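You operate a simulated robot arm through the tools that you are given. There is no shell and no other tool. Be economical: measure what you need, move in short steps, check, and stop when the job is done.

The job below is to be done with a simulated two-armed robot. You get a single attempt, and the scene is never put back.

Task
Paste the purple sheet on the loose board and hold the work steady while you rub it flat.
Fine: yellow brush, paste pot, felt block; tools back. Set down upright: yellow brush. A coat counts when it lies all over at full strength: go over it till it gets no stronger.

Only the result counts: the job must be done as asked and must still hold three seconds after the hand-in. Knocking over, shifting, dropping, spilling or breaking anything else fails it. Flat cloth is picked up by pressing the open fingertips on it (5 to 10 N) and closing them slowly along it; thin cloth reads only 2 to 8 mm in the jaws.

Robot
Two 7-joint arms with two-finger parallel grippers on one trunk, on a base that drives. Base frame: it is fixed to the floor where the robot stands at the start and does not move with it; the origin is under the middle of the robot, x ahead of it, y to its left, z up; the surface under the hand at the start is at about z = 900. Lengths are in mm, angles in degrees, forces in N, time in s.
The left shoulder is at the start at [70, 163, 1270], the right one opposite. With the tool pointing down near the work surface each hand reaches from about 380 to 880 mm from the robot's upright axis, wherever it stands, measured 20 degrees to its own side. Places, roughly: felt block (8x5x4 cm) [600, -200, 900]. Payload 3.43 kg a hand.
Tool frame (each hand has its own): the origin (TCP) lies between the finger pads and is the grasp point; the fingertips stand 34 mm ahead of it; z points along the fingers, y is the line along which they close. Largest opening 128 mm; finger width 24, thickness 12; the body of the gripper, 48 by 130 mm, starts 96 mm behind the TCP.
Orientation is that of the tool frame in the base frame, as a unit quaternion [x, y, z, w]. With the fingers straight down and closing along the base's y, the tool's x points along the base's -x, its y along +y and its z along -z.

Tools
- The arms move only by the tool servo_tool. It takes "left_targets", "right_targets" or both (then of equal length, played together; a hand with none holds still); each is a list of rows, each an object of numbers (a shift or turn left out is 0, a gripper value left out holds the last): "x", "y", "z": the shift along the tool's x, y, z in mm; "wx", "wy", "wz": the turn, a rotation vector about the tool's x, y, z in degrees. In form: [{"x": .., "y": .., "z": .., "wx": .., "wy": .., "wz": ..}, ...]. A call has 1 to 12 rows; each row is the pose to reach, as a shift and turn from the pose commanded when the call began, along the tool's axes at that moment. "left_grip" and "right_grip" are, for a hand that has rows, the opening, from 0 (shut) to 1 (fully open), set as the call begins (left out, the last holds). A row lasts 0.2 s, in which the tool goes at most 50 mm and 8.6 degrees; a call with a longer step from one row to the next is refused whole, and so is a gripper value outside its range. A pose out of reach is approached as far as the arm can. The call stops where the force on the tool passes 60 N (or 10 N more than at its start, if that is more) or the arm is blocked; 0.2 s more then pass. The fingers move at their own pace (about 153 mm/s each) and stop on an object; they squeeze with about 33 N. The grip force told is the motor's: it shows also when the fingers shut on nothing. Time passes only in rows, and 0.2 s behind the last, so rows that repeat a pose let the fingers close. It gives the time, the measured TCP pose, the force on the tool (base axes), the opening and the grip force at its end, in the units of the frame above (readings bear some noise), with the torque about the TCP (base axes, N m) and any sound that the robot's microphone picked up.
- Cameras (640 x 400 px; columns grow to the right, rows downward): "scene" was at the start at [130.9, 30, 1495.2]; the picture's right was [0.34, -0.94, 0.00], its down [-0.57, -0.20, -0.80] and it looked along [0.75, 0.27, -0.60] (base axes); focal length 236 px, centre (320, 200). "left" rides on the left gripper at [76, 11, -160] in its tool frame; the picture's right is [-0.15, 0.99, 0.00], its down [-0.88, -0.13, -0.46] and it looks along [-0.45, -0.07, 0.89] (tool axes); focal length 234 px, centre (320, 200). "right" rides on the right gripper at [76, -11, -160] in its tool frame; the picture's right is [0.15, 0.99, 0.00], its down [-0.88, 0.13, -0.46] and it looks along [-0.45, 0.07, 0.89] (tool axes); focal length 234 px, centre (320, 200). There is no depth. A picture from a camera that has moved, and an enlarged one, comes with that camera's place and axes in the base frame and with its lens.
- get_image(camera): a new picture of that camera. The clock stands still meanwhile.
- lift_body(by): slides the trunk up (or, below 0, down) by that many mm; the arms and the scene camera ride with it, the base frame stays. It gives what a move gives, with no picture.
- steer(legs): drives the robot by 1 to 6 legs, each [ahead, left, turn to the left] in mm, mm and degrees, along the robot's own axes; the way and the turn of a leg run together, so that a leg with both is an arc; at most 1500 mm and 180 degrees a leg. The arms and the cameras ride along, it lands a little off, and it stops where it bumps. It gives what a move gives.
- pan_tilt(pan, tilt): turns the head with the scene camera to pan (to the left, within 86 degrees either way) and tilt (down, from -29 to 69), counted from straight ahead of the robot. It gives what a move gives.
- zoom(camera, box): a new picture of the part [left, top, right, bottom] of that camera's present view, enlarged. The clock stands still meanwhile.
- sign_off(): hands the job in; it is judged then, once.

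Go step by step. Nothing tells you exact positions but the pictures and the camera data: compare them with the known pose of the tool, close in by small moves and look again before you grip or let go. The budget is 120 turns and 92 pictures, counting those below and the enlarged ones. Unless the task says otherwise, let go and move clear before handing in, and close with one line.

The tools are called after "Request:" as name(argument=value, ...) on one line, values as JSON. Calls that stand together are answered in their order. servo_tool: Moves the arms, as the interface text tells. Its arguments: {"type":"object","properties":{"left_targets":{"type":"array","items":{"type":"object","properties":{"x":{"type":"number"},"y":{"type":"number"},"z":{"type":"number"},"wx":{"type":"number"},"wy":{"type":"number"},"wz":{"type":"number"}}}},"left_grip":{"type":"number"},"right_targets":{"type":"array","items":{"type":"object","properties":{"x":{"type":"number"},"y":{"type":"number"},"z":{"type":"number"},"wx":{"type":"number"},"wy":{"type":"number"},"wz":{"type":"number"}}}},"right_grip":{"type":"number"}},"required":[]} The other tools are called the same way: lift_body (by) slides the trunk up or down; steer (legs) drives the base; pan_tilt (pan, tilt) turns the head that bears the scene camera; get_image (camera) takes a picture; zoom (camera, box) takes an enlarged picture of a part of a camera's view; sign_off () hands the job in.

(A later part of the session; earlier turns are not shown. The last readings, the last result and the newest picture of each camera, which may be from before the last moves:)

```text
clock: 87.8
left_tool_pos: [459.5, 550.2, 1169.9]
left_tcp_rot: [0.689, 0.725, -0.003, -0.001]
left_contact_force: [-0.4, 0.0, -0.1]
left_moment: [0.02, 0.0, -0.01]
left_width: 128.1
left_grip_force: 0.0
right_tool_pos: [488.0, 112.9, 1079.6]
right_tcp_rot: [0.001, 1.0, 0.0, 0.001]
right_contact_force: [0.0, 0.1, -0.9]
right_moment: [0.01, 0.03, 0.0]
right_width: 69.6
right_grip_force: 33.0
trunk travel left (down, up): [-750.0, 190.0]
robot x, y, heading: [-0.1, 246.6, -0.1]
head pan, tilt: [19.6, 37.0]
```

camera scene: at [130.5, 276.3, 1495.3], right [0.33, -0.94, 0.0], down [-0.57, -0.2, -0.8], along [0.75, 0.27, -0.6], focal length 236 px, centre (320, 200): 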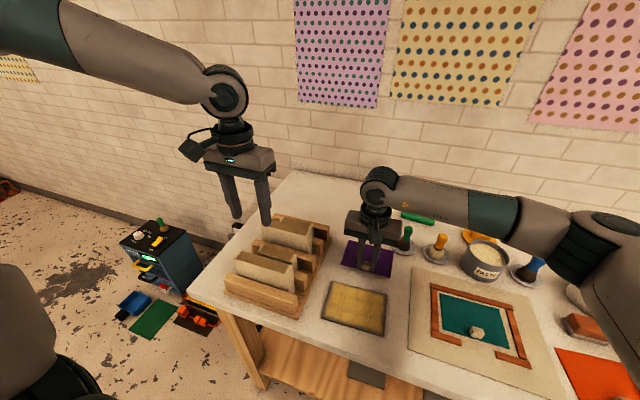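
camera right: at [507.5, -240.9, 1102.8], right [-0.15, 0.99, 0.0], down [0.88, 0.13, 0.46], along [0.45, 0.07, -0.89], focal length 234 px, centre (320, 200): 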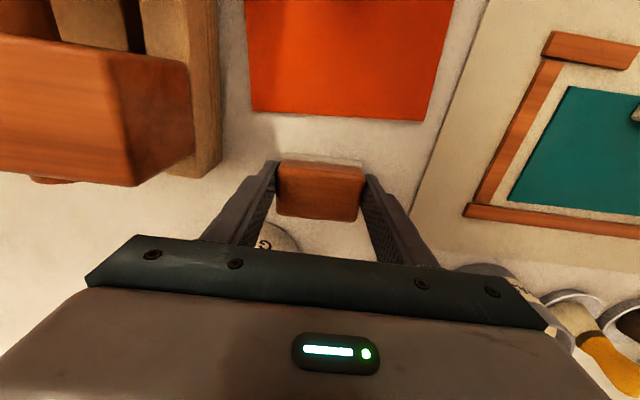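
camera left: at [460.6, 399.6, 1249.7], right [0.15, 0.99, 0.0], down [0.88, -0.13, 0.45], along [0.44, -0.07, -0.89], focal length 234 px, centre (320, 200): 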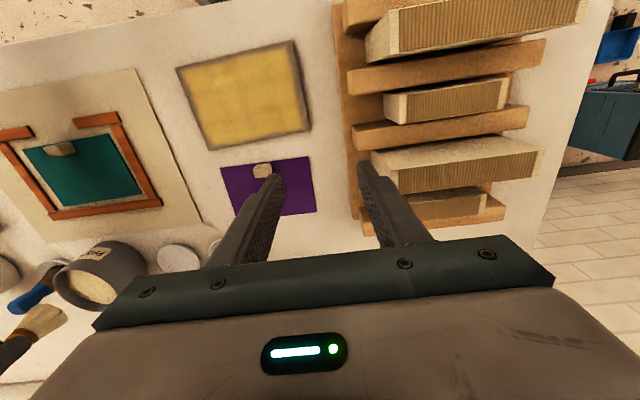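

Now the left hand comes in over the board's left end, leaning outward 28°.

Request:
servo_tool(left_targets=[{"x": -25, "y": -1, "wy": -4}, {"x": -60, "y": -2, "wy": -8}, {"x": -100, "y": -3, "wy": -12}, {"x": -140, "y": -4, "z": 10, "wy": -17}, {"x": -175, "y": -4.4, "z": 40, "wy": -22}, {"x": -181, "y": -4.4, "z": 80, "wy": -28}, {"x": -181, "y": -4.4, "z": 120, "wy": -28}, {"x": -181, "y": -4.4, "z": 170, "wy": -28}, {"x": -181, "y": -4.4, "z": 190, "wy": -28}, {"x": -181, "y": -4.4, "z": 190, "wy": -28}])

Request:
get_image(camera="left")

Request:
zoom(camera="scene", box=[210, 190, 430, 340])

```text
clock: 90.0
left_tool_pos: [456.6, 367.6, 980.4]
left_tcp_rot: [0.668, 0.703, -0.169, 0.173]
left_contact_force: [-0.3, 0.6, -1.3]
left_moment: [-0.01, 0.0, -0.03]
left_width: 128.0
left_grip_force: 0.1
right_tool_pos: [486.4, 110.5, 1079.7]
right_tcp_rot: [0.0, 1.0, 0.0, 0.001]
right_contact_force: [-0.6, -0.9, -0.3]
right_moment: [0.02, -0.01, 0.01]
right_width: 69.2
right_grip_force: 32.5
trunk travel left (down, up): [-750.0, 190.0]
robot x, y, heading: [-0.1, 248.6, 0.0]
head pan, tilt: [19.6, 37.0]
```

```text
38 pictures are left
camera left: at [461.4, 509.0, 1085.0], right [0.99, -0.08, 0.06], down [-0.1, -0.57, 0.82], along [-0.03, -0.82, -0.57], focal length 234 px, centre (320, 200)
```

left: 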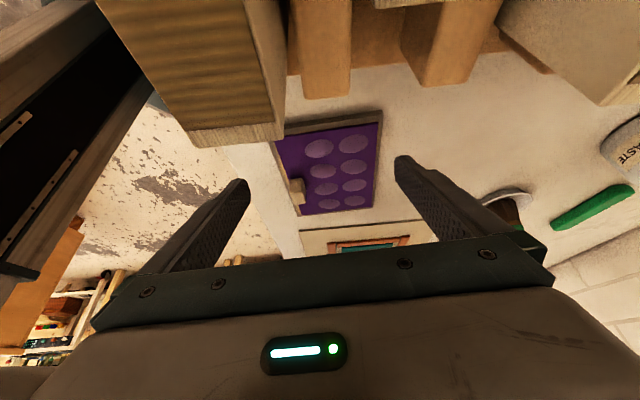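

```text
2.67 times, centred on (320, 265) of scene
camera zoom: at [130.7, 275.8, 1495.3], right [0.33, -0.94, 0.0], down [-0.57, -0.2, -0.8], along [0.75, 0.27, -0.6], focal length 630 px, centre (320, 27)
```

zoom: 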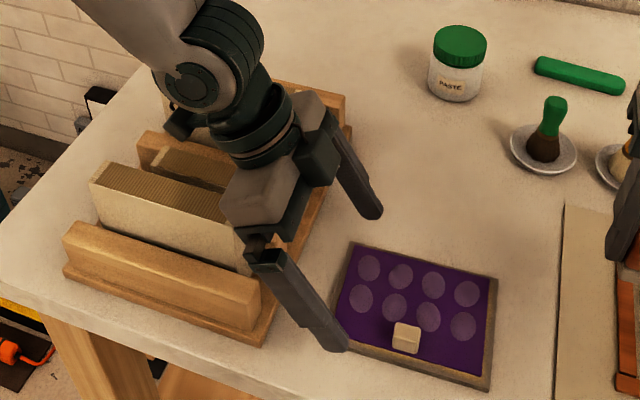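

Clearance to the rack looks sufficient. I'll centre on the board (+7.5 mm in x) and lower carefully to the table.

Request:
servo_tool(left_targets=[{"y": 7.5}, {"y": 7.5, "x": 9.4, "z": 17.7}, {"y": 7.5, "x": 14, "z": 26.5}, {"y": 7.5, "x": 17.5, "z": 33}, {"y": 7.5, "x": 17.5, "z": 33}])

Request:
zoom(camera="scene", box=[250, 200, 410, 320])

Request:
get_image(camera="left")

```text
clock: 91.2
left_tool_pos: [469.3, 368.9, 942.6]
left_tcp_rot: [0.667, 0.704, -0.17, 0.173]
left_contact_force: [-0.2, 0.7, -0.4]
left_moment: [0.02, 0.01, -0.02]
left_width: 128.0
left_grip_force: 0.1
right_tool_pos: [488.7, 111.6, 1080.3]
right_tcp_rot: [0.0, 1.0, 0.0, 0.0]
right_contact_force: [-0.3, -1.1, -0.4]
right_moment: [0.01, -0.01, 0.02]
right_width: 69.2
right_grip_force: 32.9
trunk travel left (down, up): [-750.0, 190.0]
robot x, y, heading: [2.7, 244.5, -0.3]
head pan, tilt: [19.6, 37.0]
```

```text
3.33 times, centred on (330, 260) of scene
camera zoom: at [131.2, 276.0, 1495.2], right [0.33, -0.94, 0.0], down [-0.57, -0.2, -0.8], along [0.75, 0.27, -0.6], focal length 788 px, centre (287, 0)
```

zoom: 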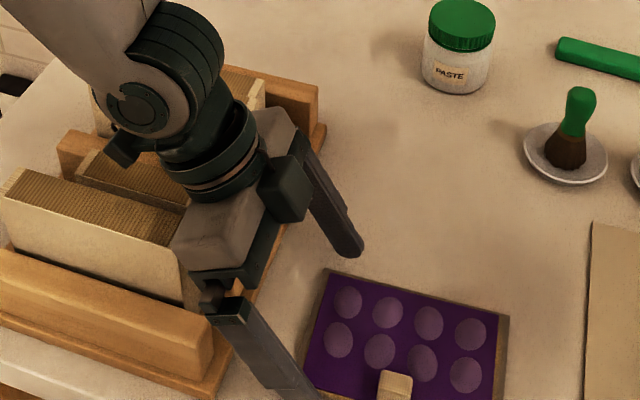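

```text
35 pictures are left
camera left: at [472.4, 511.2, 1047.1], right [1.0, -0.08, 0.06], down [-0.09, -0.57, 0.82], along [-0.03, -0.82, -0.57], focal length 234 px, centre (320, 200)
```

left: 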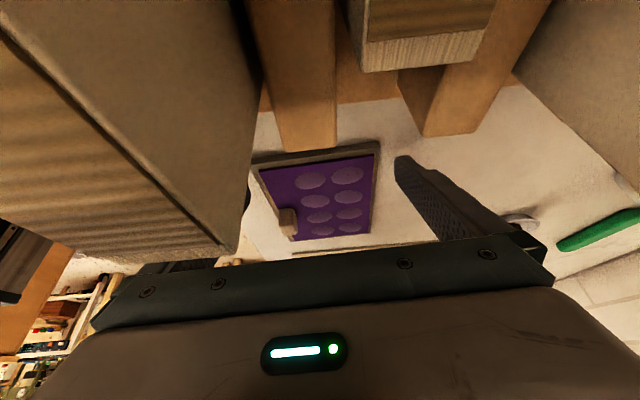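

It's tight, but the body still clears the rack board by about 10 mm. I'll lower the last 5 mm in small steps and centre x by −4.

Request:
servo_tool(left_targets=[{"y": -4}, {"y": -4, "x": 1, "z": 1.8}, {"y": -4, "x": 1.9, "z": 3.5}, {"y": -4, "x": 2.5, "z": 4.8}, {"y": -4, "x": 2.5, "z": 4.8}])

```text
clock: 92.4
left_tool_pos: [464.8, 367.8, 936.9]
left_tcp_rot: [0.667, 0.704, -0.17, 0.173]
left_contact_force: [-0.2, 0.8, -0.3]
left_moment: [0.01, -0.03, -0.02]
left_width: 127.8
left_grip_force: 0.0
right_tool_pos: [488.4, 113.0, 1078.0]
right_tcp_rot: [0.0, 1.0, 0.0, 0.0]
right_contact_force: [0.9, -1.4, -1.2]
right_moment: [0.01, 0.02, 0.02]
right_width: 69.3
right_grip_force: 33.3
trunk travel left (down, up): [-750.0, 190.0]
robot x, y, heading: [2.3, 245.2, 0.2]
head pan, tilt: [19.6, 37.0]
```

No contact with anything. I'll close on the board.

Request:
servo_tool(left_targets=[{"z": 0}, {"z": 0}, {"z": 0}], left_grip=0)

Request:
zoom(camera="scene", box=[260, 220, 420, 340])

```text
clock: 93.2
left_tool_pos: [464.7, 368.6, 937.4]
left_tcp_rot: [0.668, 0.704, -0.169, 0.172]
left_contact_force: [0.4, -0.1, 0.5]
left_moment: [-0.16, 0.02, 0.09]
left_width: 109.1
left_grip_force: 33.3
right_tool_pos: [488.3, 112.3, 1079.7]
right_tcp_rot: [0.001, 1.0, 0.001, 0.001]
right_contact_force: [1.2, 0.0, -1.9]
right_moment: [0.0, 0.0, -0.02]
right_width: 69.6
right_grip_force: 32.7
trunk travel left (down, up): [-750.0, 190.0]
robot x, y, heading: [0.4, 244.1, 0.0]
head pan, tilt: [19.6, 37.0]
```

```text
3.33 times, centred on (340, 280) of scene
camera zoom: at [131.2, 276.0, 1495.2], right [0.33, -0.94, 0.0], down [-0.57, -0.2, -0.8], along [0.75, 0.27, -0.6], focal length 788 px, centre (253, -67)
```

zoom: 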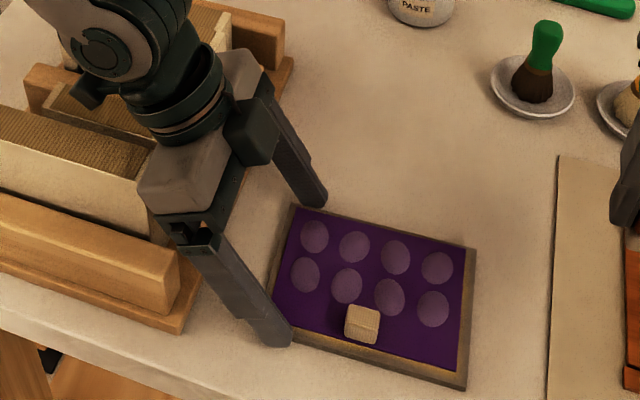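

The board is clamped (109.1 mm). The right hand brings the felt block over the right part of the sheet and lowers it to just above contact.

Request:
servo_tool(right_targets=[{"x": 2, "y": 38, "wz": -1}, {"x": 4, "y": 76, "wz": -2}, {"x": 6, "y": 114, "wz": -3.3}, {"x": 8, "y": 150, "wz": -3.3}, {"x": 8, "y": 150, "z": 45, "wz": -3.3}, {"x": 8, "y": 150, "z": 90, "wz": -3.3}, {"x": 8, "y": 150, "z": 119, "wz": -3.3}, {"x": 8, "y": 150, "z": 119, "wz": -3.3}])

Request:
get_image(camera="right")

```text
clock: 95.0
left_tool_pos: [464.8, 367.5, 936.4]
left_tcp_rot: [0.668, 0.704, -0.169, 0.173]
left_contact_force: [-0.5, -0.3, 0.2]
left_moment: [0.03, 0.01, 0.02]
left_width: 109.0
left_grip_force: 33.0
right_tool_pos: [477.7, 261.5, 961.7]
right_tcp_rot: [-0.028, 1.0, -0.001, 0.001]
right_contact_force: [0.5, -0.5, -0.7]
right_moment: [0.02, 0.03, 0.01]
right_width: 69.1
right_grip_force: 32.8
trunk travel left (down, up): [-750.0, 190.0]
robot x, y, heading: [-5.1, 246.6, -0.1]
head pan, tilt: [19.6, 37.0]
```

```text
33 pictures are left
camera right: at [403.2, 244.6, 1122.9], right [-0.2, 0.98, 0.0], down [0.87, 0.18, 0.46], along [0.45, 0.09, -0.89], focal length 234 px, centre (320, 200)
```

right: 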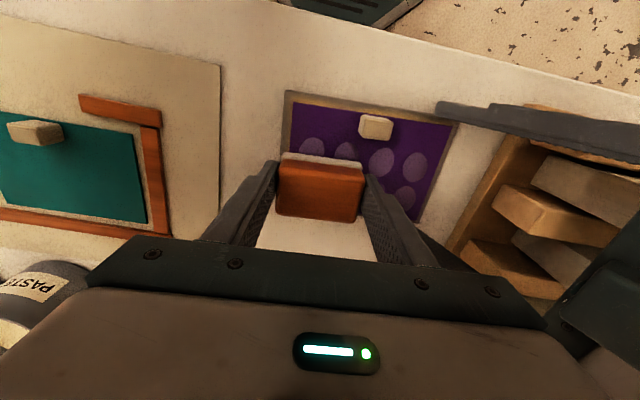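

In place. I'll lower to a light press.

Request:
servo_tool(right_targets=[{"z": 9}, {"z": 12}, {"z": 13.5}, {"z": 13.5}])

```text
clock: 96.0
left_tool_pos: [464.5, 369.0, 938.1]
left_tcp_rot: [0.667, 0.705, -0.169, 0.173]
left_contact_force: [4.4, 3.3, -7.3]
left_moment: [0.23, -0.04, 0.73]
left_width: 109.1
left_grip_force: 33.1
right_tool_pos: [479.3, 260.8, 950.9]
right_tcp_rot: [-0.028, 1.0, 0.0, 0.003]
right_contact_force: [1.6, -6.4, 28.1]
right_moment: [-0.26, -0.08, 0.01]
right_width: 69.5
right_grip_force: 32.9
trunk travel left (down, up): [-750.0, 190.0]
robot x, y, heading: [-0.1, 247.6, 0.0]
head pan, tilt: [19.6, 37.0]
```

Pressing at 28 N; I'll ease by 1 mm and rub in slow passes while the left hand holds.

Request:
servo_tool(right_targets=[{"x": 7.4, "y": -7.4, "z": -1}, {"x": -16.6, "y": -7.4, "z": -1}, {"x": -16.6, "y": 18.6, "z": -1}, {"x": -16.6, "y": 43.6, "z": -1}, {"x": -16.6, "y": 68.6, "z": -1}, {"x": 7.4, "y": 68.6, "z": -1}, {"x": 7.4, "y": 43.6, "z": -1}, {"x": 7.4, "y": 18.6, "z": -1}, {"x": 7.4, "y": -7.4, "z": -1}, {"x": -4.6, "y": -7.4, "z": -1}, {"x": -4.6, "y": 30.6, "z": -1}, {"x": -4.6, "y": 68.6, "z": -1}])

Request:
zoom(camera="scene", box=[260, 220, 420, 340])

Request:
get_image(camera="right")

```text
clock: 97.2
left_tool_pos: [464.4, 371.6, 935.7]
left_tcp_rot: [0.665, 0.708, -0.167, 0.172]
left_contact_force: [-2.9, 9.6, 8.6]
left_moment: [-0.65, 0.21, 0.15]
left_width: 108.7
left_grip_force: 33.2
right_tool_pos: [490.7, 314.6, 950.1]
right_tcp_rot: [-0.029, 1.0, -0.006, 0.001]
right_contact_force: [-1.4, -8.0, 6.0]
right_moment: [1.02, -0.11, 0.38]
right_width: 69.1
right_grip_force: 33.0
trunk travel left (down, up): [-750.0, 190.0]
robot x, y, heading: [2.6, 244.4, -0.1]
head pan, tilt: [19.6, 37.0]
stopped in row 5 (right hand): the force on the tool passed its limit at 81 N (the readings are from after the stop); the commanded pose is now the measured one
```

```text
3.33 times, centred on (340, 280) of scene
camera zoom: at [129.1, 276.1, 1495.5], right [0.33, -0.94, 0.0], down [-0.57, -0.2, -0.8], along [0.75, 0.27, -0.6], focal length 788 px, centre (253, -67)
```

zoom: 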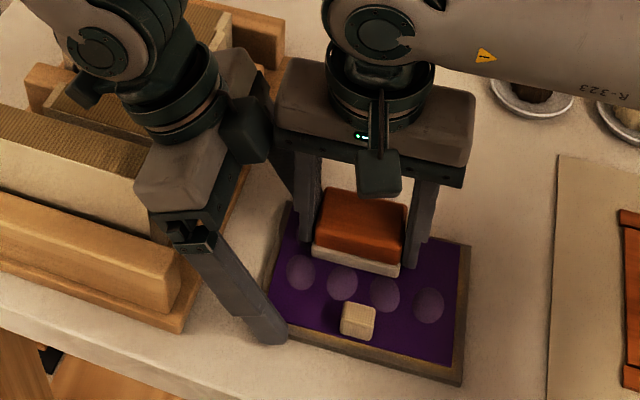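

```text
31 pictures are left
camera right: at [415.7, 301.0, 1110.7], right [-0.2, 0.98, -0.01], down [0.87, 0.19, 0.46], along [0.45, 0.08, -0.89], focal length 234 px, centre (320, 200)
```

right: 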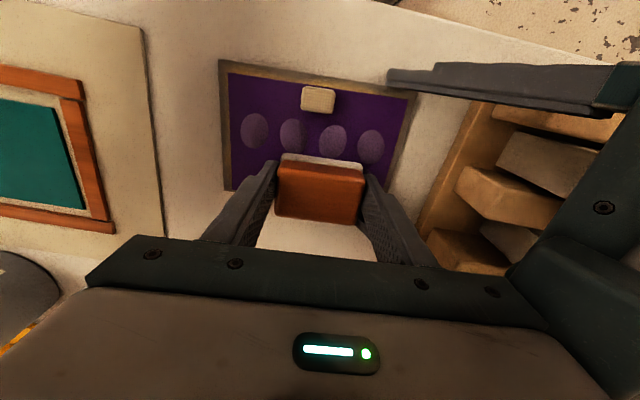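

The right gripper touched the left one at y ≈ 314, so I'll stay right of that (y ≤ 307) and rub the right three-quarters first.

Request:
servo_tool(right_targets=[{"x": 0, "y": -7}, {"x": 22, "y": -7, "z": 1}, {"x": 22, "y": -32, "z": 1}, {"x": 22, "y": -60, "z": 1}, {"x": 11, "y": -60, "z": 1}, {"x": 11, "y": -32, "z": 1}, {"x": 11, "y": -7, "z": 1}, {"x": -2, "y": -7, "z": 1}, {"x": -2, "y": -32, "z": 1}, {"x": -2, "y": -60, "z": 1}, {"x": 20, "y": -60, "z": 1}, {"x": 20, "y": -32, "z": 1}])

Request:
get_image(camera="right")

Request:
zoom(camera="scene", box=[260, 220, 420, 340])

```text
clock: 99.8
left_tool_pos: [465.5, 371.5, 936.8]
left_tcp_rot: [0.665, 0.707, -0.168, 0.173]
left_contact_force: [-3.1, -0.1, 16.1]
left_moment: [0.19, -0.11, -0.14]
left_width: 108.7
left_grip_force: 33.2
right_tool_pos: [470.9, 281.1, 950.3]
right_tcp_rot: [-0.028, 1.0, -0.006, 0.001]
right_contact_force: [0.7, 1.1, -1.6]
right_moment: [-0.02, 0.04, 0.01]
right_width: 68.9
right_grip_force: 33.1
trunk travel left (down, up): [-750.0, 190.0]
robot x, y, heading: [-3.4, 243.8, -0.1]
head pan, tilt: [19.6, 37.0]
```

```text
30 pictures are left
camera right: at [395.4, 267.5, 1111.2], right [-0.2, 0.98, -0.01], down [0.87, 0.18, 0.45], along [0.45, 0.08, -0.89], focal length 234 px, centre (320, 200)
```

right: 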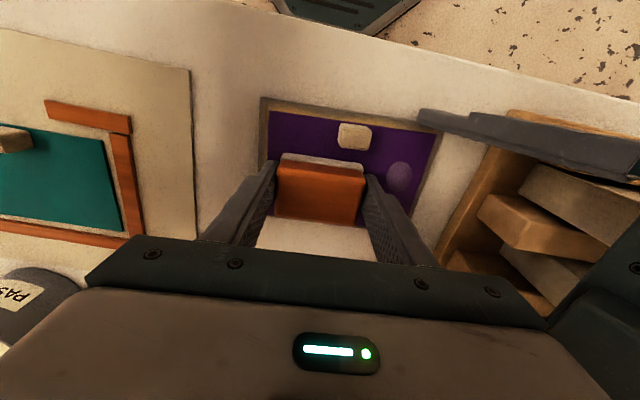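

```text
3.33 times, centred on (340, 280) of scene
camera zoom: at [129.7, 277.1, 1495.4], right [0.33, -0.94, 0.0], down [-0.57, -0.2, -0.8], along [0.75, 0.27, -0.6], focal length 788 px, centre (253, -67)
```

zoom: 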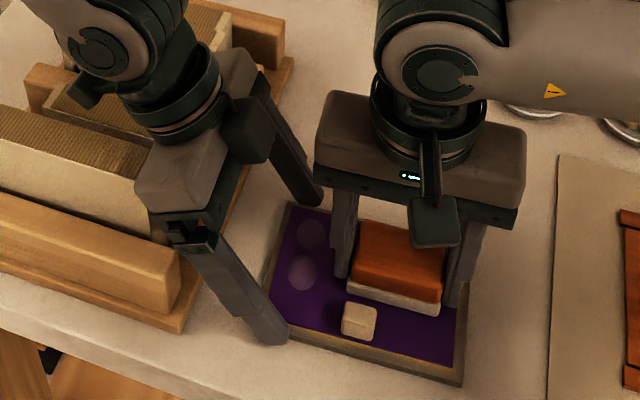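

Six of the eight bubbles are gone; only the left column remains, and the right gripper's width blocks it there. I'll lift the block and try turning the right hand about −72°, so its narrow side faces the left hand.

Request:
servo_tool(right_targets=[{"z": -30}, {"z": -60}, {"z": -60, "wz": -8}, {"z": -60, "wz": -16}, {"z": -60, "wz": -24}, {"z": -60, "wz": -32}, {"z": -60, "wz": -40}, {"z": -60, "wz": -48}, {"z": -60, "wz": -56}, {"z": -60, "wz": -64}, {"z": -60, "wz": -71}, {"z": -60, "wz": -71}])

Request:
zoom(camera="scene", box=[260, 220, 420, 340])

```text
clock: 102.4
left_tool_pos: [464.9, 370.4, 936.7]
left_tcp_rot: [0.665, 0.707, -0.167, 0.172]
left_contact_force: [-0.2, -1.2, 13.7]
left_moment: [-0.19, -0.13, -0.05]
left_width: 109.1
left_grip_force: 32.8
right_tool_pos: [473.7, 282.3, 1009.9]
right_tcp_rot: [-0.604, 0.797, -0.006, -0.003]
right_contact_force: [-0.1, -0.9, -1.6]
right_moment: [0.0, 0.0, 0.01]
right_width: 69.1
right_grip_force: 32.9
trunk travel left (down, up): [-750.0, 190.0]
robot x, y, heading: [0.6, 246.9, -0.2]
head pan, tilt: [19.6, 37.0]
```

```text
3.33 times, centred on (340, 280) of scene
camera zoom: at [129.8, 275.6, 1495.4], right [0.33, -0.94, 0.0], down [-0.57, -0.2, -0.8], along [0.75, 0.27, -0.6], focal length 788 px, centre (253, -67)
```

zoom: 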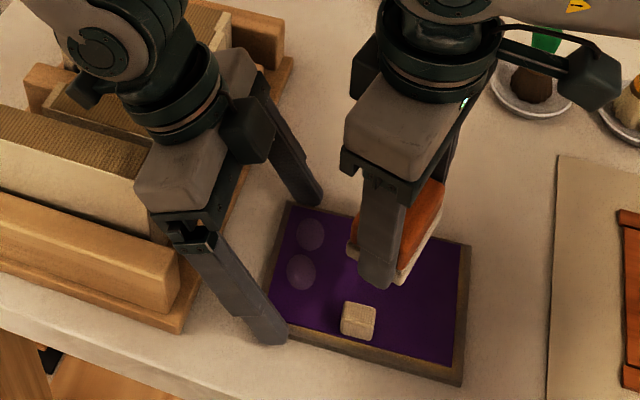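

The −74° yaw works. I'll turn about 11° more and move toward the left bubbles, still raised.

Request:
servo_tool(right_targets=[{"x": -11, "y": 5, "wz": -4}, {"x": -22, "y": 10, "wz": -8}, {"x": -33, "y": 15.5, "wz": -11}, {"x": -33, "y": 15.5, "wz": -11}])

Request:
get_image(camera="right")

```text
clock: 103.4
left_tool_pos: [465.0, 373.2, 935.1]
left_tcp_rot: [0.665, 0.708, -0.167, 0.171]
left_contact_force: [-1.9, -0.9, 14.1]
left_moment: [-0.07, -0.07, -0.05]
left_width: 108.9
left_grip_force: 33.3
right_tool_pos: [467.5, 317.5, 1009.5]
right_tcp_rot: [-0.677, 0.736, -0.006, -0.004]
right_contact_force: [0.0, 0.0, -1.2]
right_moment: [0.03, 0.03, 0.01]
right_width: 69.4
right_grip_force: 32.4
trunk travel left (down, up): [-750.0, 190.0]
robot x, y, heading: [0.8, 246.8, -0.1]
head pan, tilt: [19.6, 37.0]
```

```text
27 pictures are left
camera right: at [472.1, 243.1, 1169.9], right [-1.0, -0.06, 0.0], down [-0.06, 0.89, 0.44], along [-0.03, 0.44, -0.9], focal length 234 px, centre (320, 200)
```

right: 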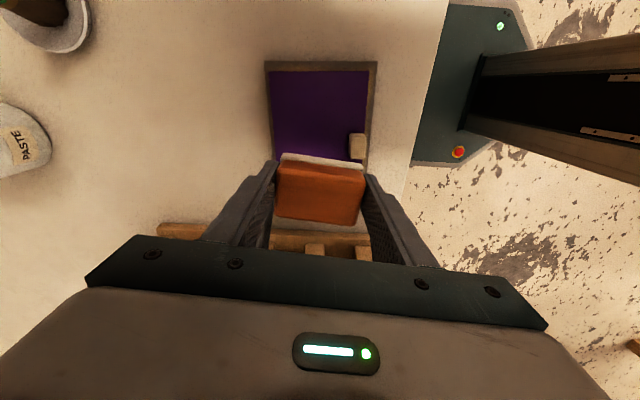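

Reachable, yaw −85°. I'll shift 10 mm further left to clear the knob, then lower to contact.

Request:
servo_tool(right_targets=[{"x": -10, "y": 1}, {"x": -10, "y": 1, "z": 30}, {"x": -10, "y": 1, "z": 50}, {"x": -10, "y": 1, "z": 57}, {"x": -10, "y": 1, "z": 60}, {"x": -10, "y": 1, "z": 60}])

```text
clock: 104.8
left_tool_pos: [464.6, 371.5, 936.5]
left_tcp_rot: [0.665, 0.708, -0.167, 0.172]
left_contact_force: [1.3, -0.9, 8.5]
left_moment: [-0.2, 0.02, 0.01]
left_width: 109.1
left_grip_force: 33.0
right_tool_pos: [466.0, 329.2, 950.1]
right_tcp_rot: [-0.678, 0.735, -0.005, -0.002]
right_contact_force: [-1.5, 0.0, 8.0]
right_moment: [0.16, -0.34, -0.02]
right_width: 68.7
right_grip_force: 33.5
trunk travel left (down, up): [-750.0, 190.0]
robot x, y, heading: [0.7, 247.0, -0.2]
head pan, tilt: [19.6, 37.0]
```

Contact at 8 N. Now short rubbing strokes over the left bubbles.

Request:
servo_tool(right_targets=[{"x": -5, "y": 0.4, "z": 1}, {"x": -10, "y": 0.8, "z": 1}, {"x": -15, "y": 1.3, "z": 1}, {"x": -15.3, "y": -2.7, "z": 1}, {"x": -4.3, "y": -3.7, "z": 1}, {"x": -3.6, "y": 4.3, "z": 1}, {"x": -15.3, "y": 5.3, "z": 1}, {"x": -15.3, "y": -2.7, "z": 1}, {"x": -4.3, "y": -3.7, "z": 1}, {"x": -15.3, "y": -2.7, "z": 1}, {"x": -15.3, "y": 4, "z": 1}, {"x": -4, "y": 1, "z": 1}])

Request:
zoom(camera="scene", box=[260, 220, 420, 340])

```text
clock: 105.4
left_tool_pos: [465.1, 372.1, 936.4]
left_tcp_rot: [0.663, 0.71, -0.164, 0.171]
left_contact_force: [-0.6, 6.7, 7.9]
left_moment: [-1.77, 0.52, -0.13]
left_width: 108.9
left_grip_force: 33.0
right_tool_pos: [468.1, 332.4, 948.4]
right_tcp_rot: [-0.676, 0.737, -0.008, -0.005]
right_contact_force: [-4.1, -14.8, 15.3]
right_moment: [2.14, -0.26, 0.38]
right_width: 69.1
right_grip_force: 33.0
trunk travel left (down, up): [-750.0, 190.0]
robot x, y, heading: [2.3, 246.5, -0.4]
head pan, tilt: [19.6, 37.0]
stopped in row 3 (right hand): the force on the tool passed its limit at 69 N (the readings are from after the stop); the commanded pose is now the measured one
```

```text
3.33 times, centred on (340, 280) of scene
camera zoom: at [128.1, 274.5, 1495.6], right [0.33, -0.94, 0.0], down [-0.57, -0.2, -0.8], along [0.75, 0.27, -0.6], focal length 788 px, centre (253, -67)
```

zoom: 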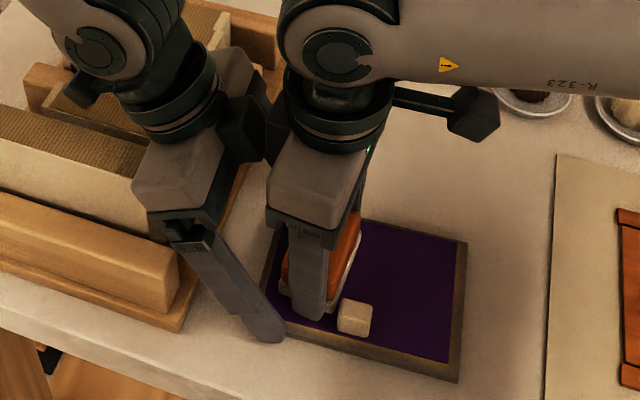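

They touched again, at about y 335. I'll back off right and up to see whether those two bubbles are gone.

Request:
servo_tool(right_targets=[{"x": 3}, {"x": 5, "z": 0.5}, {"x": 5, "z": -30}, {"x": 10, "z": -60}, {"x": 50, "z": -60}, {"x": 50, "z": -60}])

Request:
zoom(camera="scene", box=[260, 220, 420, 340])

```text
clock: 106.8
left_tool_pos: [466.0, 374.4, 935.5]
left_tcp_rot: [0.663, 0.709, -0.166, 0.174]
left_contact_force: [-4.0, -4.3, 22.6]
left_moment: [-0.02, -0.64, -0.06]
left_width: 109.1
left_grip_force: 33.0
right_tool_pos: [465.5, 287.4, 1008.6]
right_tcp_rot: [-0.677, 0.736, -0.009, -0.005]
right_contact_force: [0.2, -0.2, -0.7]
right_moment: [0.0, 0.02, 0.0]
right_width: 69.2
right_grip_force: 33.0
trunk travel left (down, up): [-750.0, 190.0]
robot x, y, heading: [2.6, 242.6, -0.2]
head pan, tilt: [19.6, 37.0]
```

```text
3.33 times, centred on (340, 280) of scene
camera zoom: at [128.8, 276.1, 1495.5], right [0.33, -0.94, 0.0], down [-0.57, -0.2, -0.8], along [0.75, 0.27, -0.6], focal length 788 px, centre (253, -67)
```

zoom: 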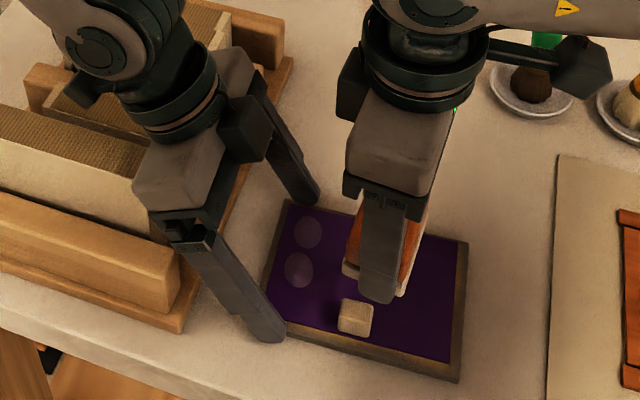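

The two left bubbles need the block further left than the gripper can go. I'll put the block down on the sheet, turn the hand and regrip it near its right end, so it sticks out toward the left. First I'll turn back to yaw −3° and set it down.

Request:
servo_tool(right_targets=[{"x": -2, "y": -2, "wz": 8.2}, {"x": -4, "y": -4, "wz": 16.4}, {"x": -6, "y": -6, "wz": 24.6}, {"x": -8.5, "y": -9.8, "wz": 32.8}, {"x": -8.5, "y": -9.8, "wz": 41}, {"x": -8.5, "y": -9.8, "wz": 49.2}, {"x": -8.5, "y": -9.8, "wz": 57.4}, {"x": -8.5, "y": -9.8, "wz": 65.6}, {"x": -8.5, "y": -9.8, "wz": 73.8}, {"x": -8.5, "y": -9.8, "wz": 81}, {"x": -8.5, "y": -9.8, "z": 35, "wz": 81}, {"x": -8.5, "y": -9.8, "z": 50, "wz": 81}])

Request:
get_image(camera="right")

```text
clock: 109.4
left_tool_pos: [466.4, 373.5, 936.1]
left_tcp_rot: [0.664, 0.709, -0.164, 0.172]
left_contact_force: [0.8, -2.3, 28.8]
left_moment: [0.02, -1.64, -0.14]
left_width: 109.3
left_grip_force: 33.2
right_tool_pos: [474.7, 291.8, 957.5]
right_tcp_rot: [-0.034, 0.999, -0.009, 0.001]
right_contact_force: [-0.6, 0.1, -0.2]
right_moment: [-0.01, -0.02, 0.02]
right_width: 69.3
right_grip_force: 32.9
trunk travel left (down, up): [-750.0, 190.0]
robot x, y, heading: [0.3, 245.6, -0.4]
head pan, tilt: [19.6, 37.0]
```

```text
24 pictures are left
camera right: at [398.7, 278.4, 1118.5], right [-0.21, 0.98, -0.02], down [0.87, 0.2, 0.45], along [0.45, 0.08, -0.89], focal length 234 px, centre (320, 200)
```

right: 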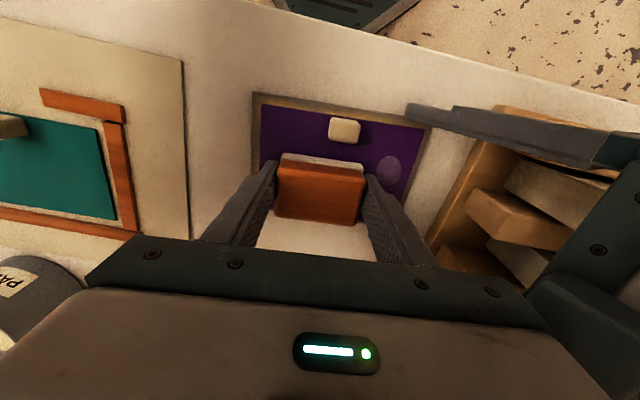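

Now I'll lower onto the sheet (correcting a 1° tilt), unload the left hand by 1 mm, and release the block.

Request:
servo_tool(right_targets=[{"z": 3, "wx": -1}, {"z": 6, "wx": -1}, {"z": 7.5, "wx": -1}, {"z": 7.5, "wx": -1}], left_targets=[{"x": -0.3, "z": -0.5}, {"x": -0.6, "z": -1}, {"x": -0.6, "z": -1}, {"x": -0.6, "z": -1}])

Request:
servo_tool(right_targets=[{"z": 0}, {"z": 0}, {"z": -25}, {"z": -60}], right_grip=0.75)

```text
clock: 110.4
left_tool_pos: [464.8, 374.8, 935.2]
left_tcp_rot: [0.664, 0.709, -0.165, 0.17]
left_contact_force: [2.9, -4.6, 20.1]
left_moment: [-0.08, -1.36, -0.29]
left_width: 109.0
left_grip_force: 33.3
right_tool_pos: [475.7, 291.3, 950.0]
right_tcp_rot: [-0.036, 0.999, -0.001, 0.001]
right_contact_force: [-0.5, 0.0, -0.2]
right_moment: [-0.02, 0.01, -0.03]
right_width: 69.3
right_grip_force: 32.7
trunk travel left (down, up): [-750.0, 190.0]
robot x, y, heading: [-1.3, 250.1, -0.2]
head pan, tilt: [19.6, 37.0]
```

```text
clock: 111.4
left_tool_pos: [465.3, 374.4, 936.1]
left_tcp_rot: [0.663, 0.71, -0.166, 0.17]
left_contact_force: [2.3, -5.4, 18.2]
left_moment: [-0.09, -1.2, -0.24]
left_width: 109.1
left_grip_force: 33.2
right_tool_pos: [473.9, 291.5, 1012.4]
right_tcp_rot: [-0.036, 0.999, 0.0, 0.0]
right_contact_force: [-0.2, 0.7, 0.3]
right_moment: [0.0, 0.01, -0.03]
right_width: 95.9
right_grip_force: 0.0
trunk travel left (down, up): [-750.0, 190.0]
robot x, y, heading: [-1.1, 249.5, -0.3]
head pan, tilt: [19.6, 37.0]
```

The block is down. I'll raise, turn to about −90°, and move over its right end.

Request:
servo_tool(right_targets=[{"wz": -8}, {"wz": -16, "y": -3}, {"wz": -24, "y": -6}, {"wz": -32, "y": -9}, {"wz": -40, "y": -12}, {"wz": -48, "y": -15}, {"wz": -56, "y": -17}, {"wz": -64, "y": -17}, {"wz": -72, "y": -17}, {"wz": -80, "y": -17}, {"wz": -86, "y": -17}, {"wz": -86, "y": -17}], right_grip=0.6)

Request:
get_image(camera="right")

```text
clock: 114.0
left_tool_pos: [465.2, 374.2, 936.6]
left_tcp_rot: [0.663, 0.71, -0.165, 0.171]
left_contact_force: [-0.4, -4.0, 13.6]
left_moment: [-0.14, -0.87, -0.25]
left_width: 109.2
left_grip_force: 32.8
right_tool_pos: [477.0, 273.6, 1010.1]
right_tcp_rot: [0.708, -0.706, 0.002, 0.0]
right_contact_force: [0.4, 0.2, 0.1]
right_moment: [0.0, 0.02, -0.02]
right_width: 76.8
right_grip_force: 0.1
trunk travel left (down, up): [-750.0, 190.0]
robot x, y, heading: [-1.8, 248.5, -0.2]
head pan, tilt: [19.6, 37.0]
```

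```text
23 pictures are left
camera right: at [487.1, 198.6, 1170.9], right [-0.99, -0.15, 0.0], down [-0.13, 0.88, 0.45], along [-0.07, 0.45, -0.89], focal length 234 px, centre (320, 200)
```

right: 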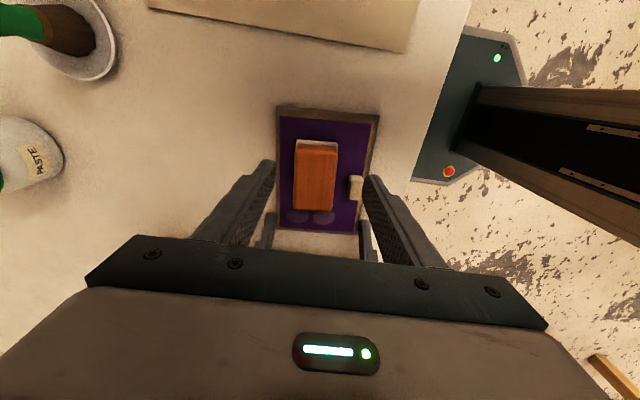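

Aligned over the block's right end (block y 255–327, hand at 274). I'll lower and grip.

Request:
servo_tool(right_targets=[{"z": 30}, {"z": 55}, {"z": 61}, {"z": 61}])

Request:
servo_tool(right_targets=[{"z": 0}, {"z": 0}, {"z": 0}], right_grip=0)

Request:
zoom(camera="scene", box=[260, 220, 420, 340])

```text
clock: 115.0
left_tool_pos: [466.8, 373.6, 936.1]
left_tcp_rot: [0.664, 0.709, -0.166, 0.171]
left_contact_force: [-1.3, -4.1, 13.5]
left_moment: [-0.16, -0.79, -0.3]
left_width: 109.0
left_grip_force: 32.5
right_tool_pos: [475.3, 275.2, 949.6]
right_tcp_rot: [0.708, -0.706, 0.001, 0.001]
right_contact_force: [0.5, 0.1, 0.1]
right_moment: [0.01, 0.0, 0.02]
right_width: 76.8
right_grip_force: 0.0
trunk travel left (down, up): [-750.0, 190.0]
robot x, y, heading: [-0.5, 250.0, 0.1]
head pan, tilt: [19.6, 37.0]
```

```text
clock: 115.8
left_tool_pos: [465.0, 374.3, 935.4]
left_tcp_rot: [0.663, 0.709, -0.165, 0.171]
left_contact_force: [-1.1, -4.3, 12.9]
left_moment: [-0.14, -0.75, -0.26]
left_width: 108.9
left_grip_force: 33.1
right_tool_pos: [475.7, 274.9, 950.3]
right_tcp_rot: [0.707, -0.707, 0.0, 0.0]
right_contact_force: [-0.1, 1.3, -0.1]
right_moment: [-0.03, 0.05, 0.01]
right_width: 44.3
right_grip_force: 33.2
trunk travel left (down, up): [-750.0, 190.0]
robot x, y, heading: [0.5, 246.5, -0.4]
head pan, tilt: [19.6, 37.0]
```

```text
3.33 times, centred on (340, 280) of scene
camera zoom: at [129.7, 274.8, 1495.4], right [0.33, -0.94, 0.0], down [-0.57, -0.2, -0.8], along [0.75, 0.27, -0.6], focal length 788 px, centre (253, -67)
```

zoom: 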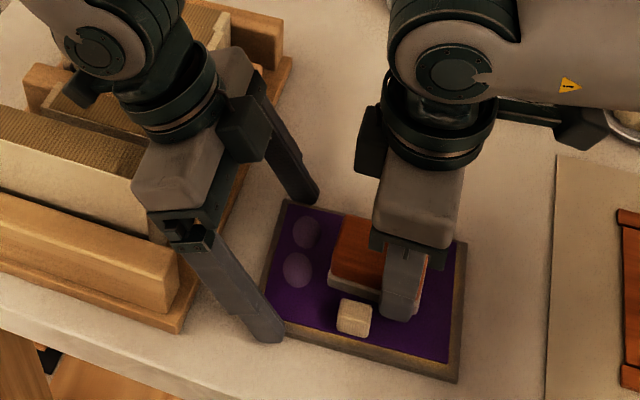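

The block is gripped (44.3 mm) with its free end pointing left. I'll press 2 mm and stroke over the remaining bubbles, keeping the hand at y ≤ 320.

Request:
servo_tool(right_targets=[{"z": 2}, {"x": -15, "z": 2}, {"x": -30, "z": 2}, {"x": -40, "z": 2}, {"x": -45, "z": 2}, {"x": -45, "y": 4, "z": 2}, {"x": -30, "y": 4, "z": 2}, {"x": -45, "y": 4, "z": 2}, {"x": -45, "y": -7, "z": 2}, {"x": -28, "y": -7, "z": 2}, {"x": -45, "y": -7, "z": 2}, {"x": -20, "y": -3, "z": 2}])

Request:
zoom(camera="scene", box=[260, 220, 420, 340])

```text
clock: 118.4
left_tool_pos: [465.1, 374.6, 935.9]
left_tcp_rot: [0.663, 0.71, -0.164, 0.17]
left_contact_force: [0.1, -2.4, 1.5]
left_moment: [-0.69, -0.09, 0.05]
left_width: 109.0
left_grip_force: 32.9
right_tool_pos: [479.9, 294.3, 947.4]
right_tcp_rot: [0.708, -0.706, 0.001, -0.002]
right_contact_force: [1.5, 7.7, 16.6]
right_moment: [0.07, 0.0, 0.02]
right_width: 44.4
right_grip_force: 32.9
trunk travel left (down, up): [-750.0, 190.0]
robot x, y, heading: [1.1, 246.6, -0.0]
head pan, tilt: [19.6, 37.0]
```

```text
3.33 times, centred on (340, 280) of scene
camera zoom: at [128.8, 274.7, 1495.5], right [0.33, -0.94, 0.0], down [-0.57, -0.2, -0.8], along [0.75, 0.27, -0.6], focal length 788 px, centre (253, -67)
```

zoom: 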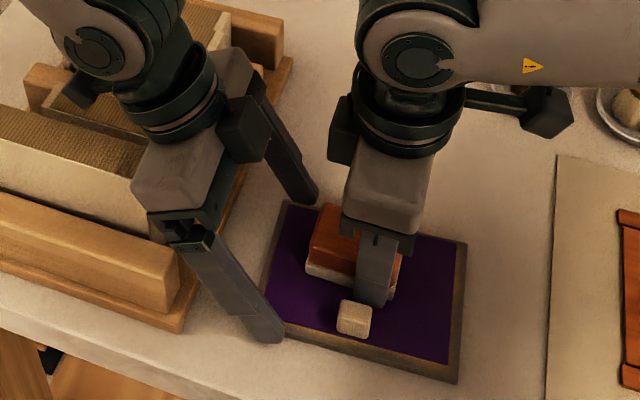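

The bubbles look gone. One more complete pass over left and right for certainty.

Request:
servo_tool(right_targets=[{"x": -25, "y": 0}, {"x": -25, "y": 8}, {"x": -5, "y": 8}, {"x": 20, "y": 8}, {"x": 45, "y": 8}, {"x": 45, "y": -6}, {"x": 20, "y": -6}, {"x": -5, "y": -6}, {"x": -25, "y": -4}, {"x": -5, "y": -4}, {"x": 10, "y": 4}, {"x": 10, "y": 4, "z": -40}])

Request:
servo_tool(right_targets=[{"z": -45}, {"z": -45, "x": 40}, {"z": -45, "x": 80}, {"z": -45, "x": 100}])

Request:
zoom(camera="scene", box=[280, 230, 420, 340])

```text
clock: 121.0
left_tool_pos: [464.7, 375.1, 936.7]
left_tcp_rot: [0.663, 0.71, -0.165, 0.171]
left_contact_force: [-2.9, -0.6, 12.3]
left_moment: [-0.31, -0.27, 0.03]
left_width: 108.8
left_grip_force: 33.4
right_tool_pos: [473.9, 283.2, 988.4]
right_tcp_rot: [0.708, -0.707, 0.0, 0.001]
right_contact_force: [-0.4, -0.1, -1.1]
right_moment: [0.0, 0.03, 0.0]
right_width: 43.9
right_grip_force: 33.2
right hand out of reach, approached as far as the arm can: row 6
trunk travel left (down, up): [-750.0, 190.0]
robot x, y, heading: [-0.2, 247.9, -0.0]
head pan, tilt: [19.6, 37.0]
```

```text
clock: 122.0
left_tool_pos: [466.1, 373.6, 935.6]
left_tcp_rot: [0.664, 0.709, -0.164, 0.171]
left_contact_force: [-0.1, -1.2, 12.1]
left_moment: [0.09, -0.31, -0.26]
left_width: 109.0
left_grip_force: 33.3
right_tool_pos: [476.7, 251.4, 1034.0]
right_tcp_rot: [0.708, -0.706, 0.001, 0.0]
right_contact_force: [0.2, -0.4, -1.0]
right_moment: [-0.01, -0.03, -0.01]
right_width: 43.9
right_grip_force: 32.9
right hand out of reach, approached as far as the arm can: row 2, 3, 4
trunk travel left (down, up): [-750.0, 190.0]
robot x, y, heading: [-0.7, 246.0, -0.0]
head pan, tilt: [19.6, 37.0]
```

```text
3.64 times, centred on (350, 285) of scene
camera zoom: at [129.8, 274.6, 1495.5], right [0.33, -0.94, 0.0], down [-0.57, -0.2, -0.8], along [0.75, 0.27, -0.6], focal length 859 px, centre (211, -109)
```

zoom: 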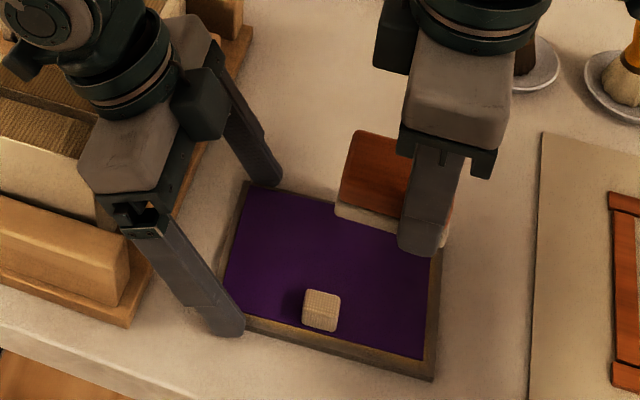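

The sheet is completely flat. I'll release the board with the left hand, backing off along its own axis.

Request:
servo_tool(left_targets=[{"z": 0}, {"z": 0}, {"z": -5}, {"z": -20}, {"z": -50}, {"z": -90}, {"z": -130}, {"z": -170}, {"z": -200, "wy": 6}, {"z": -200, "wy": 14}, {"z": -200, "wy": 22}, {"z": -200, "wy": 28}], left_grip=1)

Request:
get_image(camera="scene")

```text
clock: 124.6
left_tool_pos: [463.4, 464.6, 1113.3]
left_tcp_rot: [0.683, 0.73, 0.001, -0.007]
left_contact_force: [-0.2, -0.4, 0.7]
left_moment: [0.06, 0.0, -0.02]
left_width: 128.0
left_grip_force: 0.1
right_tool_pos: [476.6, 252.4, 1033.4]
right_tcp_rot: [0.708, -0.707, 0.001, 0.001]
right_contact_force: [-0.8, -0.5, -0.3]
right_moment: [-0.02, 0.01, 0.0]
right_width: 44.0
right_grip_force: 32.8
trunk travel left (down, up): [-750.0, 190.0]
robot x, y, heading: [3.3, 244.0, -0.2]
head pan, tilt: [19.6, 37.0]
```

```text
19 pictures are left
camera scene: at [131.3, 274.1, 1495.2], right [0.33, -0.94, 0.0], down [-0.57, -0.2, -0.8], along [0.75, 0.27, -0.6], focal length 236 px, centre (320, 200)
```

scene: 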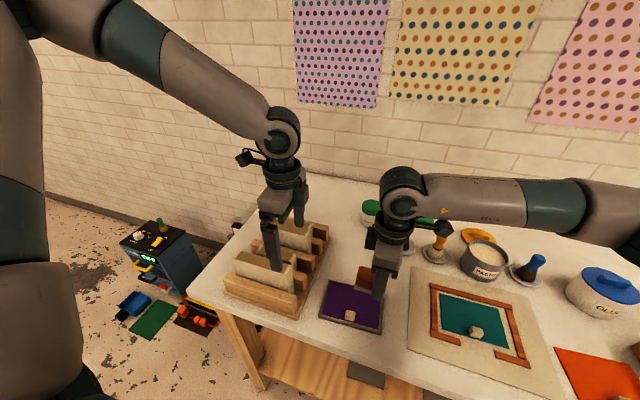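

All clear. I'll do the reverse regrip: set the block gently on the sheet, turn the hand to yaw 0 and take it across its length, so it can go home the way it stood.

Request:
servo_tool(right_targets=[{"z": 40}, {"z": 70}, {"z": 80}, {"z": 82.5}, {"z": 82.5}])

Request:
servo_tool(right_targets=[{"z": 0}, {"z": 0}, {"z": -30}, {"z": -62}, {"z": -62}], right_grip=0.6)

Request:
servo_tool(right_targets=[{"x": -2, "wz": 8.2}, {"x": -4, "wz": 16.4}, {"x": -6, "wz": 24.6}, {"x": -8, "wz": 32.8}, {"x": -10, "wz": 41}, {"x": -12, "wz": 49.2}, {"x": -14, "wz": 57.4}, {"x": -16, "wz": 65.6}, {"x": -16, "wz": 73.8}, {"x": -16, "wz": 82}, {"x": -16, "wz": 90}, {"x": -16, "wz": 90}], right_grip=0.78)

Request:
get_image(camera="right")

```text
clock: 125.8
left_tool_pos: [462.1, 465.2, 1113.4]
left_tcp_rot: [0.683, 0.73, -0.001, -0.006]
left_contact_force: [-0.2, 0.1, -0.6]
left_moment: [-0.01, 0.02, 0.06]
left_width: 127.8
left_grip_force: 0.0
right_tool_pos: [475.8, 254.1, 951.5]
right_tcp_rot: [0.708, -0.706, 0.001, 0.001]
right_contact_force: [-0.1, -0.2, -0.5]
right_moment: [-0.05, -0.02, -0.02]
right_width: 44.3
right_grip_force: 33.2
trunk travel left (down, up): [-750.0, 190.0]
robot x, y, heading: [-1.8, 246.5, -0.1]
head pan, tilt: [19.6, 37.0]
```

```text
clock: 127.0
left_tool_pos: [463.1, 464.7, 1112.4]
left_tcp_rot: [0.684, 0.73, 0.0, -0.006]
left_contact_force: [0.4, -0.9, -0.3]
left_moment: [0.0, 0.01, 0.0]
left_width: 127.8
left_grip_force: 0.0
right_tool_pos: [475.6, 254.1, 1012.3]
right_tcp_rot: [0.708, -0.706, 0.001, 0.001]
right_contact_force: [-0.8, -0.7, -0.2]
right_moment: [0.0, 0.02, -0.02]
right_width: 76.9
right_grip_force: 0.1
trunk travel left (down, up): [-750.0, 190.0]
robot x, y, heading: [-0.3, 245.5, -0.1]
head pan, tilt: [19.6, 37.0]
```

```text
clock: 129.6
left_tool_pos: [462.4, 465.5, 1113.0]
left_tcp_rot: [0.683, 0.73, 0.0, -0.006]
left_contact_force: [0.3, 0.0, -1.2]
left_moment: [-0.03, -0.01, 0.01]
left_width: 128.1
left_grip_force: 0.2
right_tool_pos: [473.9, 269.0, 1015.6]
right_tcp_rot: [0.0, 1.0, -0.002, 0.0]
right_contact_force: [0.0, 0.0, -0.6]
right_moment: [0.0, 0.01, 0.02]
right_width: 99.5
right_grip_force: 0.1
trunk travel left (down, up): [-750.0, 190.0]
robot x, y, heading: [3.9, 244.4, -0.3]
head pan, tilt: [19.6, 37.0]
```

```text
18 pictures are left
camera right: at [397.2, 258.6, 1175.3], right [-0.15, 0.99, 0.0], down [0.88, 0.13, 0.46], along [0.45, 0.06, -0.89], focal length 234 px, centre (320, 200)
```

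right: 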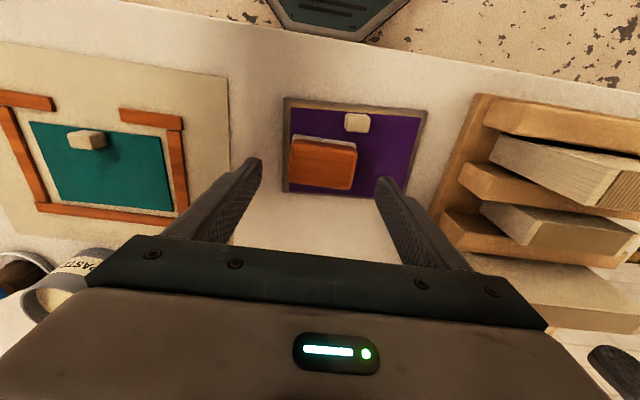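

Block centred at about [473, 271]. Lower and grip it across its length.

Request:
servo_tool(right_targets=[{"y": 2, "z": 30}, {"y": 2, "z": 58}, {"y": 2, "z": 66}, {"y": 2, "z": 66}])

Request:
servo_tool(right_targets=[{"z": 0}, {"z": 0}, {"z": 0}], right_grip=0)

Request:
servo_tool(right_targets=[{"z": -30}, {"z": -70}, {"z": -110}, {"z": -135}, {"x": -8, "y": -45, "z": -135}, {"x": -18, "y": -92, "z": -135}, {"x": -28, "y": -139, "z": -135}, {"x": -38, "y": -186, "z": -135}, {"x": -48, "y": -233, "z": -135}, {"x": -58, "y": -280, "z": -135}, {"x": -68, "y": -327, "z": -135}, {"x": -78, "y": -374, "z": -135}])

Request:
zoom(camera="scene", box=[290, 230, 430, 340])

```text
clock: 130.6
left_tool_pos: [462.4, 465.7, 1112.6]
left_tcp_rot: [0.683, 0.73, 0.0, -0.006]
left_contact_force: [1.1, 0.6, 0.8]
left_moment: [0.0, 0.0, 0.01]
left_width: 128.3
left_grip_force: 0.0
right_tool_pos: [473.0, 269.9, 948.5]
right_tcp_rot: [-0.001, 1.0, -0.002, -0.001]
right_contact_force: [0.0, -0.2, -0.4]
right_moment: [-0.01, -0.01, -0.03]
right_width: 99.8
right_grip_force: 0.0
trunk travel left (down, up): [-750.0, 190.0]
robot x, y, heading: [-0.9, 247.6, -0.1]
head pan, tilt: [19.6, 37.0]
```

```text
clock: 131.4
left_tool_pos: [461.7, 466.2, 1113.3]
left_tcp_rot: [0.683, 0.73, 0.0, -0.006]
left_contact_force: [0.0, -0.1, -0.4]
left_moment: [0.02, 0.03, 0.01]
left_width: 127.8
left_grip_force: 0.1
right_tool_pos: [471.8, 270.3, 949.0]
right_tcp_rot: [-0.001, 1.0, -0.001, 0.0]
right_contact_force: [-0.8, 0.1, -0.2]
right_moment: [-0.01, -0.02, 0.01]
right_width: 69.4
right_grip_force: 33.2
trunk travel left (down, up): [-750.0, 190.0]
robot x, y, heading: [-2.7, 248.8, -0.1]
head pan, tilt: [19.6, 37.0]
```

```text
clock: 134.0
left_tool_pos: [462.0, 464.4, 1113.5]
left_tcp_rot: [0.683, 0.73, 0.0, -0.007]
left_contact_force: [0.3, 0.0, 0.5]
left_moment: [-0.01, -0.01, 0.02]
left_width: 127.7
left_grip_force: 0.0
right_tool_pos: [551.7, -106.8, 1085.5]
right_tcp_rot: [0.0, 1.0, 0.0, 0.0]
right_contact_force: [0.4, -0.1, -0.9]
right_moment: [0.04, 0.03, 0.03]
right_width: 69.1
right_grip_force: 33.1
trunk travel left (down, up): [-750.0, 190.0]
robot x, y, heading: [3.0, 247.0, -0.3]
head pan, tilt: [19.6, 37.0]
```

```text
3.64 times, centred on (360, 285) of scene
camera zoom: at [130.5, 274.0, 1495.3], right [0.33, -0.94, 0.0], down [-0.57, -0.2, -0.8], along [0.75, 0.27, -0.6], focal length 859 px, centre (174, -109)
```

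zoom: 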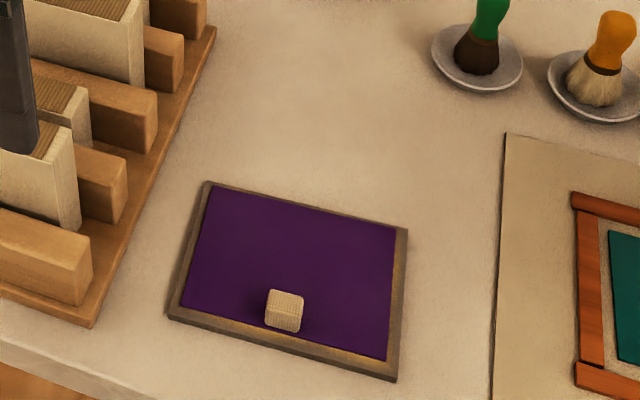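

The sheet is flat on the board. Now the block goes home.

Request:
servo_tool(right_targets=[{"x": -10, "y": -41, "wz": -1}, {"x": -22, "y": -82, "wz": -2}, {"x": -33, "y": -123, "wz": -4}, {"x": -33, "y": -123, "z": 45, "wz": -4}, {"x": -33, "y": -123, "z": 90, "wz": -4}, {"x": -33, "y": -123, "z": 120, "wz": -4}, {"x": -33, "y": -123, "z": 132, "wz": -4}, {"x": -33, "y": -123, "z": 132, "wz": -4}])

Request:
get_image(camera="right")

```text
clock: 135.8
left_tool_pos: [461.8, 465.5, 1113.4]
left_tcp_rot: [0.683, 0.73, 0.0, -0.006]
left_contact_force: [0.2, -0.4, 0.4]
left_moment: [0.01, 0.03, -0.02]
left_width: 127.9
left_grip_force: 0.0
right_tool_pos: [583.3, -227.7, 951.4]
right_tcp_rot: [-0.036, 0.999, -0.002, 0.0]
right_contact_force: [0.6, 0.2, -0.7]
right_moment: [-0.01, 0.0, -0.03]
right_width: 69.0
right_grip_force: 32.9
trunk travel left (down, up): [-750.0, 190.0]
robot x, y, heading: [1.1, 245.8, -0.1]
head pan, tilt: [19.6, 37.0]
```

```text
16 pictures are left
camera right: at [507.8, -243.9, 1111.4], right [-0.22, 0.98, 0.0], down [0.87, 0.19, 0.45], along [0.44, 0.1, -0.89], focal length 234 px, centre (320, 200)
```

right: 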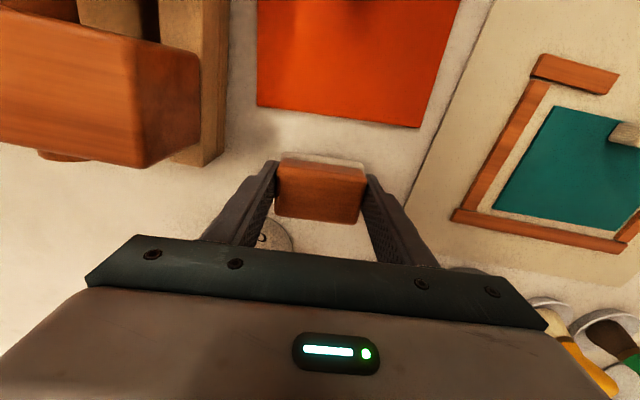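

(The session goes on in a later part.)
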